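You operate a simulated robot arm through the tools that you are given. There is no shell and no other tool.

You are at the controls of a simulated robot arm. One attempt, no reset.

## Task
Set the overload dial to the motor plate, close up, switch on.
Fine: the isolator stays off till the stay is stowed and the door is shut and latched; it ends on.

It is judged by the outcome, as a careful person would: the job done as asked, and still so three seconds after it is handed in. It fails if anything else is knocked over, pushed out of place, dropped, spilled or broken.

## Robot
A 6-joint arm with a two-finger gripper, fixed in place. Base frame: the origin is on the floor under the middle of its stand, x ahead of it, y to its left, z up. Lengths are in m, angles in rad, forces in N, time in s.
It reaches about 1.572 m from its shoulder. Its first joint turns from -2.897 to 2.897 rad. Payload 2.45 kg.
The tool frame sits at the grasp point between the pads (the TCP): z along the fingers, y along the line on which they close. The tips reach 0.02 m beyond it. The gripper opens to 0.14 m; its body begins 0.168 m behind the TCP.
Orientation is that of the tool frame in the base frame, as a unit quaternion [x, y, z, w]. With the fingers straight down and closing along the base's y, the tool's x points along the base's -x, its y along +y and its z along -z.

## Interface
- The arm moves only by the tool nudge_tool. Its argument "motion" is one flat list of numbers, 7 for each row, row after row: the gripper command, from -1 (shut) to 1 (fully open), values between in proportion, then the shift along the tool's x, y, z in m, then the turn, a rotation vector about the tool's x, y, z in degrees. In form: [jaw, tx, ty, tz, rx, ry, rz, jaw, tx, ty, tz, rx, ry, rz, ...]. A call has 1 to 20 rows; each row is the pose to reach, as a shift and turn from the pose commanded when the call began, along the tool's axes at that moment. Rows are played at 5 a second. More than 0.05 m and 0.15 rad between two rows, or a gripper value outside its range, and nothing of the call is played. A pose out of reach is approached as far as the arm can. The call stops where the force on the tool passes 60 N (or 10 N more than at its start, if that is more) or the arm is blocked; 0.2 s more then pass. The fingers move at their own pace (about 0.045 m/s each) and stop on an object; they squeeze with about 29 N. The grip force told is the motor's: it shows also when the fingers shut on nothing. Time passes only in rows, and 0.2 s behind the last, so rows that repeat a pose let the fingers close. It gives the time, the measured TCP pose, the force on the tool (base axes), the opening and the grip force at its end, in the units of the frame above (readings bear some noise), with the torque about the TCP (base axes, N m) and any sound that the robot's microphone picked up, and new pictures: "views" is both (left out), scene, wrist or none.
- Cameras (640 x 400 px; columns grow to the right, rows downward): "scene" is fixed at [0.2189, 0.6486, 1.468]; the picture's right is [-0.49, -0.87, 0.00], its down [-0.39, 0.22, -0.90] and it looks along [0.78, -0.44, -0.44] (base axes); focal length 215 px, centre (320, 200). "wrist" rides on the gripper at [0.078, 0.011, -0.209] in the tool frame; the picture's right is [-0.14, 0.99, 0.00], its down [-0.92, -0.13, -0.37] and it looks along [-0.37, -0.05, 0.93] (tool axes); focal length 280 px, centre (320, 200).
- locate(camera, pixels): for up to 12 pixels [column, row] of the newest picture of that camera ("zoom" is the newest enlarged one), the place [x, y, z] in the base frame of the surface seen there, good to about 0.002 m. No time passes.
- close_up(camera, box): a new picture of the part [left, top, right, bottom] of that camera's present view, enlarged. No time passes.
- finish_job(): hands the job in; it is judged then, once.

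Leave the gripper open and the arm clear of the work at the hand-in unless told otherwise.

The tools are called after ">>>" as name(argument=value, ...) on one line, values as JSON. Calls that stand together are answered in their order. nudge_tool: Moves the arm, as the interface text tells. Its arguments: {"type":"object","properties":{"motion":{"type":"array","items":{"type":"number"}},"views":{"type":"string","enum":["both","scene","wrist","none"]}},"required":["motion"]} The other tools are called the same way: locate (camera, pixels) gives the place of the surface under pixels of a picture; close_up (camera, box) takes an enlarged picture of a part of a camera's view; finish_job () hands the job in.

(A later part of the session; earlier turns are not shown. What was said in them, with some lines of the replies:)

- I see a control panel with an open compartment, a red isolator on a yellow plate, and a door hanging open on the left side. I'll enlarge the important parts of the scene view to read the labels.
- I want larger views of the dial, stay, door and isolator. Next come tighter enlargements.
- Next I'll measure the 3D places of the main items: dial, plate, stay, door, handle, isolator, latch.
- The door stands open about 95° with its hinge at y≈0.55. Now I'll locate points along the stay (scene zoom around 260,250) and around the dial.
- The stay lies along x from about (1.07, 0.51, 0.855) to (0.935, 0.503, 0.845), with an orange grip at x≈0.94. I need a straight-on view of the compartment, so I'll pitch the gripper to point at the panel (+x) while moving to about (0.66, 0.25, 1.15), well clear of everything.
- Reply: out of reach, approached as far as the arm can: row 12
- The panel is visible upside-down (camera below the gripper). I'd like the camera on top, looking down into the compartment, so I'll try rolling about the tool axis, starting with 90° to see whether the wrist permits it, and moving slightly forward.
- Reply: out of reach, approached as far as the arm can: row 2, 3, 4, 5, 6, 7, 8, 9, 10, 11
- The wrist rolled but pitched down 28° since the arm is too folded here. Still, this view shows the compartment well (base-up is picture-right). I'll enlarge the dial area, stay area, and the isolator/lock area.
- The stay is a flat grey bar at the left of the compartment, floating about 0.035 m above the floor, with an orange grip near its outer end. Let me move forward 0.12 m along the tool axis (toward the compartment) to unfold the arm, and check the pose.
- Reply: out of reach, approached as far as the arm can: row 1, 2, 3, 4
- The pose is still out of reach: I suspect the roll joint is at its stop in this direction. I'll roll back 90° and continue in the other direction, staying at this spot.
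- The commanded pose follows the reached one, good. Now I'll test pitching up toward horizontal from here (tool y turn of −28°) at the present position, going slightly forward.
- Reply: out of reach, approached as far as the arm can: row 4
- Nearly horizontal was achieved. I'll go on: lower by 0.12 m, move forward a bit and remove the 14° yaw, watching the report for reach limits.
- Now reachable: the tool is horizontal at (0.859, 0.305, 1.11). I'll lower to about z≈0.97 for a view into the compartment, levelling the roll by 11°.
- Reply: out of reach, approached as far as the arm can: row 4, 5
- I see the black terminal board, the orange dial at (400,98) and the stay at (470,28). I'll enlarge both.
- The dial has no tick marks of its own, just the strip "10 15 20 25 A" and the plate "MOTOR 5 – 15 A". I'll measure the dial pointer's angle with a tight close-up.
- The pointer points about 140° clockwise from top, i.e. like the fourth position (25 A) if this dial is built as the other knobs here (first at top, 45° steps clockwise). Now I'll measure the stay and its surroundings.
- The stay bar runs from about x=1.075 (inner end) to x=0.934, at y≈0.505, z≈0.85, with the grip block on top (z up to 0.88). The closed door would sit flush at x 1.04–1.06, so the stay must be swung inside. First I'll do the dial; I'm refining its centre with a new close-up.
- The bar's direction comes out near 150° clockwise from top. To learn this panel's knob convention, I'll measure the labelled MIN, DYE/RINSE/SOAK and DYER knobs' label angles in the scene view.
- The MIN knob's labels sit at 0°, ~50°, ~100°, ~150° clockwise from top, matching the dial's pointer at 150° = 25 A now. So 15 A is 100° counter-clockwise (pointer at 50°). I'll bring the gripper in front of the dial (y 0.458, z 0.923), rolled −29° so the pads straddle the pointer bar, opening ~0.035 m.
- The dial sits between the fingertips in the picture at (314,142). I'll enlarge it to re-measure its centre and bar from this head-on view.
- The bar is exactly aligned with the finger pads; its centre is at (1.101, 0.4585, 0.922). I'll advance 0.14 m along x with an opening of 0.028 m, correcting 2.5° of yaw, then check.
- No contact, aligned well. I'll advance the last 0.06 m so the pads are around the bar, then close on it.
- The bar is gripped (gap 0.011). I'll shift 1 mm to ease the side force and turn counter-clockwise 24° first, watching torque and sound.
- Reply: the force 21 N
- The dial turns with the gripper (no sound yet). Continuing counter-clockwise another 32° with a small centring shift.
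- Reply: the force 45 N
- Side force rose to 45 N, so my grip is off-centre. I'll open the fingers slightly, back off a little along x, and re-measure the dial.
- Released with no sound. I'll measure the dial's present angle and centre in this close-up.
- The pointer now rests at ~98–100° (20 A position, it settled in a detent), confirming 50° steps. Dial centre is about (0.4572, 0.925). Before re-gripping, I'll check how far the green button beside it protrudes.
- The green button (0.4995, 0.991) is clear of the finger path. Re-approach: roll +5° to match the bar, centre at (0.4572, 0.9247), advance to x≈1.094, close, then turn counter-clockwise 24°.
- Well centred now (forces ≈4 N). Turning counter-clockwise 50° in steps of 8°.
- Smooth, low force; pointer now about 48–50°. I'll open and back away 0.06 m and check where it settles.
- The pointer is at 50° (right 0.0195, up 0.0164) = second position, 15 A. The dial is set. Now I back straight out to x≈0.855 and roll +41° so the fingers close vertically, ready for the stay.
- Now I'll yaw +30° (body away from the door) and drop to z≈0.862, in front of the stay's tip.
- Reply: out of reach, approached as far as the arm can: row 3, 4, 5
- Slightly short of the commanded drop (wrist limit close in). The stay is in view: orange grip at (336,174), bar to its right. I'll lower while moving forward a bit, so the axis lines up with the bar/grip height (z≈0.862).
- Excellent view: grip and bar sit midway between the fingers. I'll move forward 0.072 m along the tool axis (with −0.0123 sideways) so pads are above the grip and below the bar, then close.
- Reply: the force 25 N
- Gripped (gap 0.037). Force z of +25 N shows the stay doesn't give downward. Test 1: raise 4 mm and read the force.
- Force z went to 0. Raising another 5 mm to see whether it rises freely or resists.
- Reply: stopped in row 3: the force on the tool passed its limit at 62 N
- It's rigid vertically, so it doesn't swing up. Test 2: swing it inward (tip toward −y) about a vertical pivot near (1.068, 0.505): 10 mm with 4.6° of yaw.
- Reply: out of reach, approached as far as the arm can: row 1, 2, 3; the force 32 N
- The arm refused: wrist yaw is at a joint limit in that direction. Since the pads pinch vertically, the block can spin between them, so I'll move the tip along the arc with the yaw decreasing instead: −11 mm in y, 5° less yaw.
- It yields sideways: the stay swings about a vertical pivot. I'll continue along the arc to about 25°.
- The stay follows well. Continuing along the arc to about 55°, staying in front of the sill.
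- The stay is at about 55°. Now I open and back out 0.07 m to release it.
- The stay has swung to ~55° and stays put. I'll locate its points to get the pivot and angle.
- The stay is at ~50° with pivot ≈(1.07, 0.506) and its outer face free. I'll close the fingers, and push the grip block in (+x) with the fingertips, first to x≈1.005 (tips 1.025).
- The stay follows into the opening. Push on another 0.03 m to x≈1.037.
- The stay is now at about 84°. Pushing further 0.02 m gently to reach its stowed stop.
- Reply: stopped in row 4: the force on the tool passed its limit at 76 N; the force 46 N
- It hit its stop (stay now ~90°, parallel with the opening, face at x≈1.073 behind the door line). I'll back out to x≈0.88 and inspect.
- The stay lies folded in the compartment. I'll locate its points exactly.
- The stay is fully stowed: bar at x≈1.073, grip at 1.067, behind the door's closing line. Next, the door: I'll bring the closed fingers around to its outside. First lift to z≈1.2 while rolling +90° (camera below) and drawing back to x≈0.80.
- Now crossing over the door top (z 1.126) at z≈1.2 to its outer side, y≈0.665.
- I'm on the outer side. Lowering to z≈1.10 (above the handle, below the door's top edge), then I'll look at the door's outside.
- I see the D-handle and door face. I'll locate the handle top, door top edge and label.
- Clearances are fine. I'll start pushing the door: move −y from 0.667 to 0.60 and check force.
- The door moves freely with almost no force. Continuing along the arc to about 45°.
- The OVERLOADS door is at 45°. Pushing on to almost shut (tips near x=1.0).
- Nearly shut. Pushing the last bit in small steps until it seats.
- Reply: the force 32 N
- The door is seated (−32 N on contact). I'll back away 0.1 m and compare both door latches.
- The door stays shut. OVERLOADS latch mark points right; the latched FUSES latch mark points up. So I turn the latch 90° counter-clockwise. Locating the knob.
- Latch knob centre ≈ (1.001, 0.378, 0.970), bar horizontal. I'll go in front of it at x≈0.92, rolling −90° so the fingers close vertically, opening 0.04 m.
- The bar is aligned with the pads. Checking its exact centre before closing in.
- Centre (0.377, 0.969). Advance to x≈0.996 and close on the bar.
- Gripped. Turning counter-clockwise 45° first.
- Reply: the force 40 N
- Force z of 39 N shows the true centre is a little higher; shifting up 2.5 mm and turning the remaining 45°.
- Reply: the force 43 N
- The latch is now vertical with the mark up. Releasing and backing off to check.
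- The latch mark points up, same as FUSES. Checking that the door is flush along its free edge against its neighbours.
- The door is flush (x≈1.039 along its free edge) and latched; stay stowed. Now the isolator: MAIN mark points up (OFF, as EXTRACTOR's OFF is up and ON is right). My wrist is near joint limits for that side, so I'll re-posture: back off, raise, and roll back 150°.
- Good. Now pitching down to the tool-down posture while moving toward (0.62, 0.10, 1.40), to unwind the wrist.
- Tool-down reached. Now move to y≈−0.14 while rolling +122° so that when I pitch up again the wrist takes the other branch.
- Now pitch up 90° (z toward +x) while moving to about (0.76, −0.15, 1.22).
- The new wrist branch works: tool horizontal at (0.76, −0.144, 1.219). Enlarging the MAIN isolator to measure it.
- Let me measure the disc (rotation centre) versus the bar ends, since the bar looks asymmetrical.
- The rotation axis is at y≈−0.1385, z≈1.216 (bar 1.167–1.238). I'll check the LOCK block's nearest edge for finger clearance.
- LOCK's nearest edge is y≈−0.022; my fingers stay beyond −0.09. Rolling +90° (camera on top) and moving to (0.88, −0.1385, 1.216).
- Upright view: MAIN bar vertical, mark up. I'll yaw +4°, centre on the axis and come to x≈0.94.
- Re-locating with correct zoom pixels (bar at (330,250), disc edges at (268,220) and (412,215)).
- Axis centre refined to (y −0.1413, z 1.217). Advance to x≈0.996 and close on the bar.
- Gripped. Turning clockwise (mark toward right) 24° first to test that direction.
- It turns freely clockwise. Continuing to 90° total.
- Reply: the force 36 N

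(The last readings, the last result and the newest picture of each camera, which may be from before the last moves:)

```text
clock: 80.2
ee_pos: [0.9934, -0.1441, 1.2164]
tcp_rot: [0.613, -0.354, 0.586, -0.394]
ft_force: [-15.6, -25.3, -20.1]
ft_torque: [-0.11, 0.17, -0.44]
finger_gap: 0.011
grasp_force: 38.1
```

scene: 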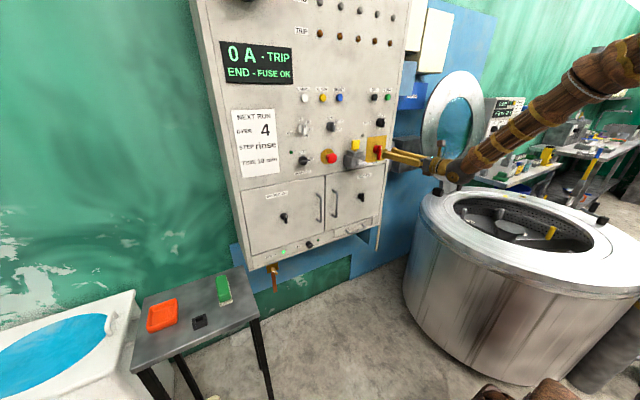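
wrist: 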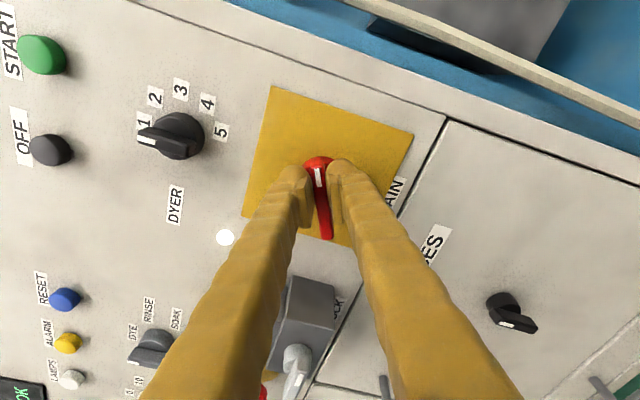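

The indicator lamp left of MAIN (225,237) has lit white — power coming on. Finishing the remaining ~26° to the full ON position with a small centring shift.

>>> nudge_tool(motion=[-1, 0.0009, 0.0016, -0.001, 0, 0, 8, -1, 0.0009, 0.0016, -0.001, 0, 0, 16, -1, 0.0009, 0.0016, -0.001, 0, 0, 24, -1, 0.0009, 0.0016, -0.001, 0, 0, 26.5])

```text
clock: 81.2
ee_pos: [0.9942, -0.1424, 1.2144]
tcp_rot: [-0.516, 0.484, -0.48, 0.519]
ft_force: [17.5, -14.0, -25.4]
ft_torque: [-0.17, 0.25, 0.07]
finger_gap: 0.0108
grasp_force: 37.8
```

scene: 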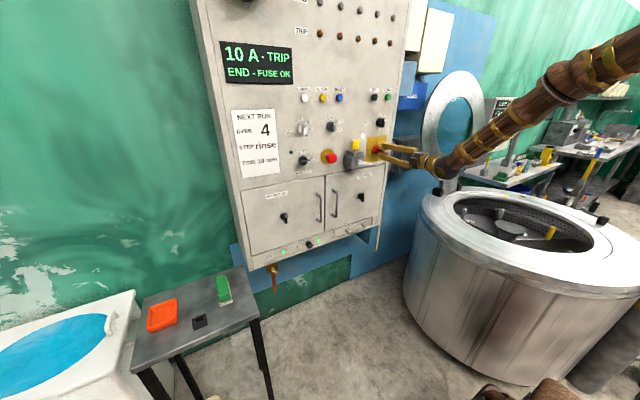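
wrist: 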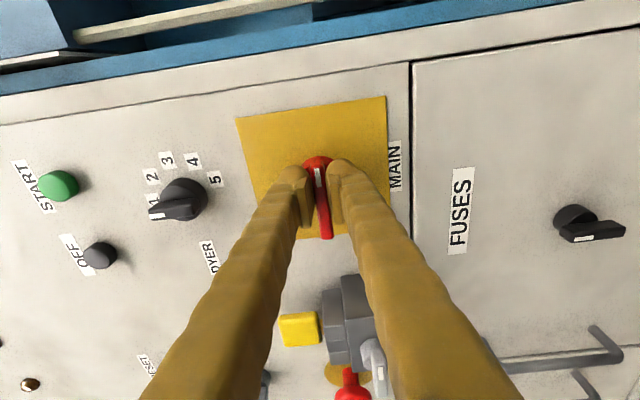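

The display changed from "0 A" to "10 A". Let me release the isolator first, then look closely at the display and indicators.

>>> nudge_tool(motion=[-0.5, 0, 0, 0, 0, 0, 0, -0.5, 0, 0, 0, 0, 0, 0, -0.5, 0, 0, -0.03, 0, 0, 0, -0.5, 0, 0, -0.07, 0, 0, 0, -0.5, 0, 0, -0.1, 0, 0, 0])

>>> close_up(camera="scene", box=[215, 35, 300, 90])

>>> close_up(camera="scene", box=[320, 120, 400, 180])

>>> close_up(camera="scene", box=[232, 150, 392, 260])

>>> close_up(camera="scene", box=[280, 0, 420, 110])

```text
clock: 82.4
ee_pos: [0.8951, -0.1488, 1.2156]
tcp_rot: [-0.517, 0.482, -0.481, 0.518]
ft_force: [0.5, -0.4, -0.2]
ft_torque: [0.0, 0.03, 0.01]
finger_gap: 0.0348
grasp_force: 0.1
```

scene: 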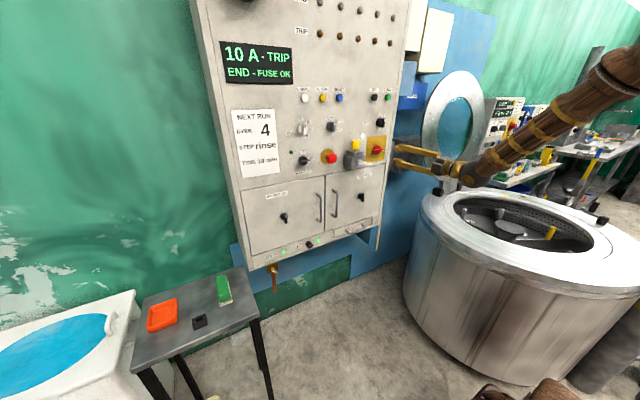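
wrist: 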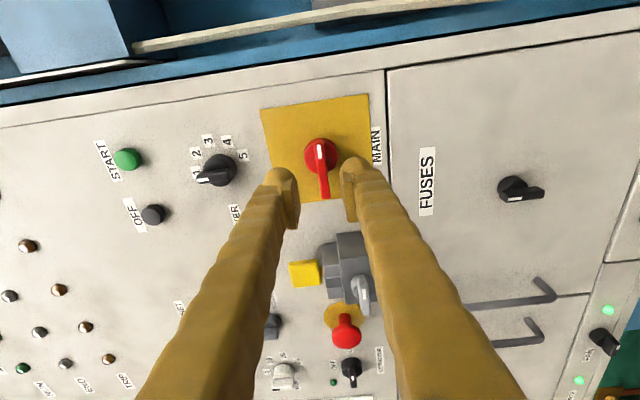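

```text
7.27 times, centred on (258, 62) of scene
```

zoom: 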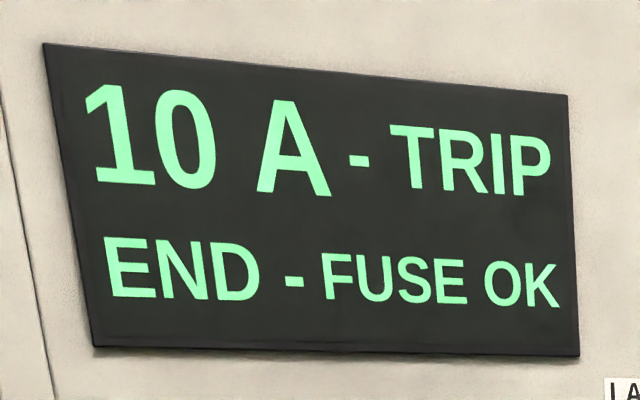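

```text
6.67 times, centred on (360, 150) of scene
```

zoom: 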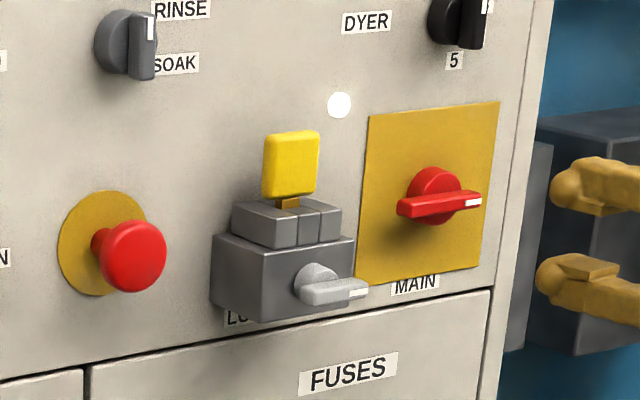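

```text
3.64 times, centred on (312, 205) of scene
```

zoom: 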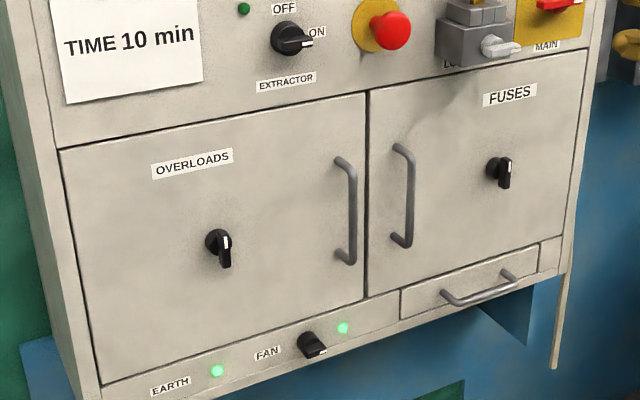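

```text
3.64 times, centred on (350, 55) of scene
```

zoom: 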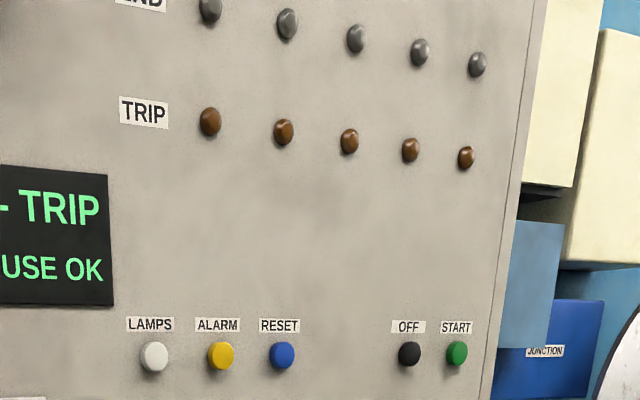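

The isolator is ON: mark right, white lamp lit, FAN lamp lit, the display ammeter reads 10 A with no trip lamps. The OVERLOADS latch is still up and the door flush. I'll retreat 0.16 m and open the gripper fully.

>>> nudge_tool(motion=[-0.2, 0, 0, -0.03, 0, 0, 0, 0.2, 0, 0, -0.06, 0, 0, 0, 0.6, 0, 0, -0.09, 0, 0, 0, 1, 0, 0, -0.12, 0, 0, 0, 1, 0, 0, -0.15, 0, 0, 0, 1, 0, 0, -0.15, 0, 0, 0, 1, 0, 0, -0.15, 0, 0, 0])

>>> close_up(camera="wrist", box=[220, 60, 420, 260])

>>> close_up(camera="scene", box=[220, 140, 400, 280])

```text
clock: 84.0
ee_pos: [0.744, -0.1617, 1.2168]
tcp_rot: [-0.516, 0.483, -0.482, 0.518]
ft_force: [0.2, 1.1, 0.0]
ft_torque: [0.0, 0.06, -0.04]
finger_gap: 0.1402
grasp_force: 0.1
```

scene: 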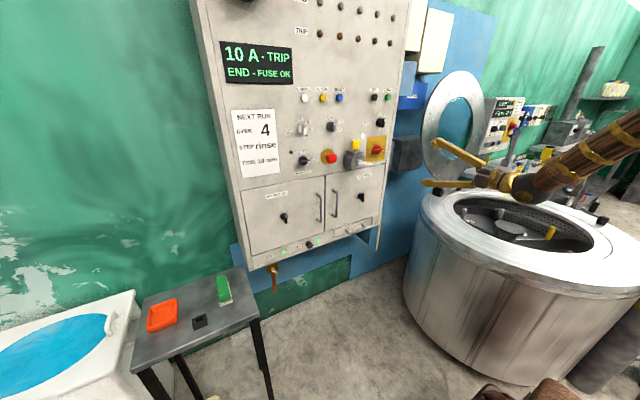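
wrist: 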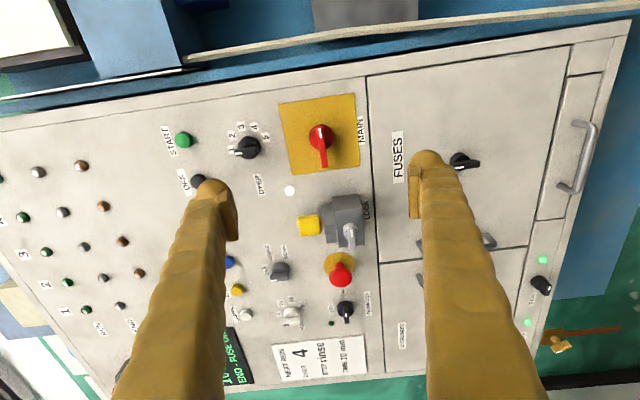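

```text
2.00 times, centred on (320, 160) of wrist
```

zoom: 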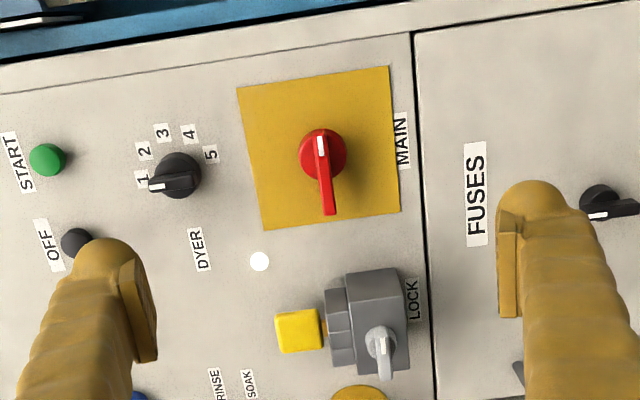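

```text
2.86 times, centred on (310, 210) of scene
```

zoom: 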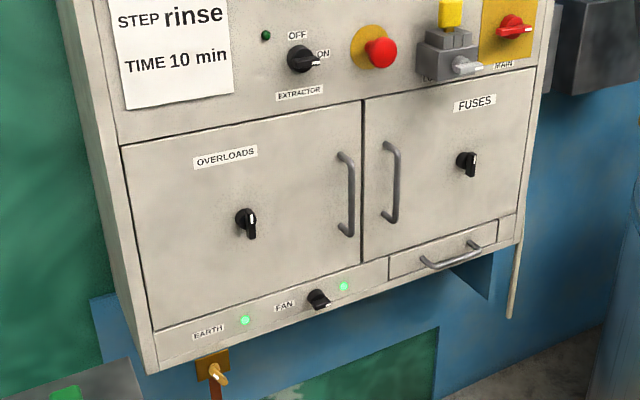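

Everything is as asked: dial set to 15 A, stay folded in, OVERLOADS door flush with its latch up like FUSES, and MAIN on with its lamp lit. The arm is clear and the gripper is open, so I'm handing in.

>>> finish_job()

```text
The job is handed in.
```

The overload dial is set to 15 A to match the "MOTOR 5 – 15 A" plate, the cabinet is closed up, and the isolator is on. I handed the job in with the arm clear and the gripper open.

- **Dial:** it started at the fourth position (25 A) and is now at the second (15 A). The dial has no tick marks, so I read its positions from the number strip beside it and the layout of the MIN knob, which also has four positions. I did not confirm the setting any other way.
- **Stay:** I swung it inward until it reached its stop, and it lies inside the compartment clear of the door.
- **Door:** the OVERLOADS door is shut flush with the panel. Its latch is turned to the same position as the FUSES door's latch; I did not tug on the door to test it.
- **Isolator:** MAIN was turned on only after the door was shut and latched. Its white lamp and the FAN lamp lit, and no trip lamps came on.

The display changed from "0 A" to "10 A" when power came on. I took this as the current drawn, not the dial setting, but I did not verify that. The EXTRACTOR lamp stayed dark although its switch points to ON, and I did not touch it.
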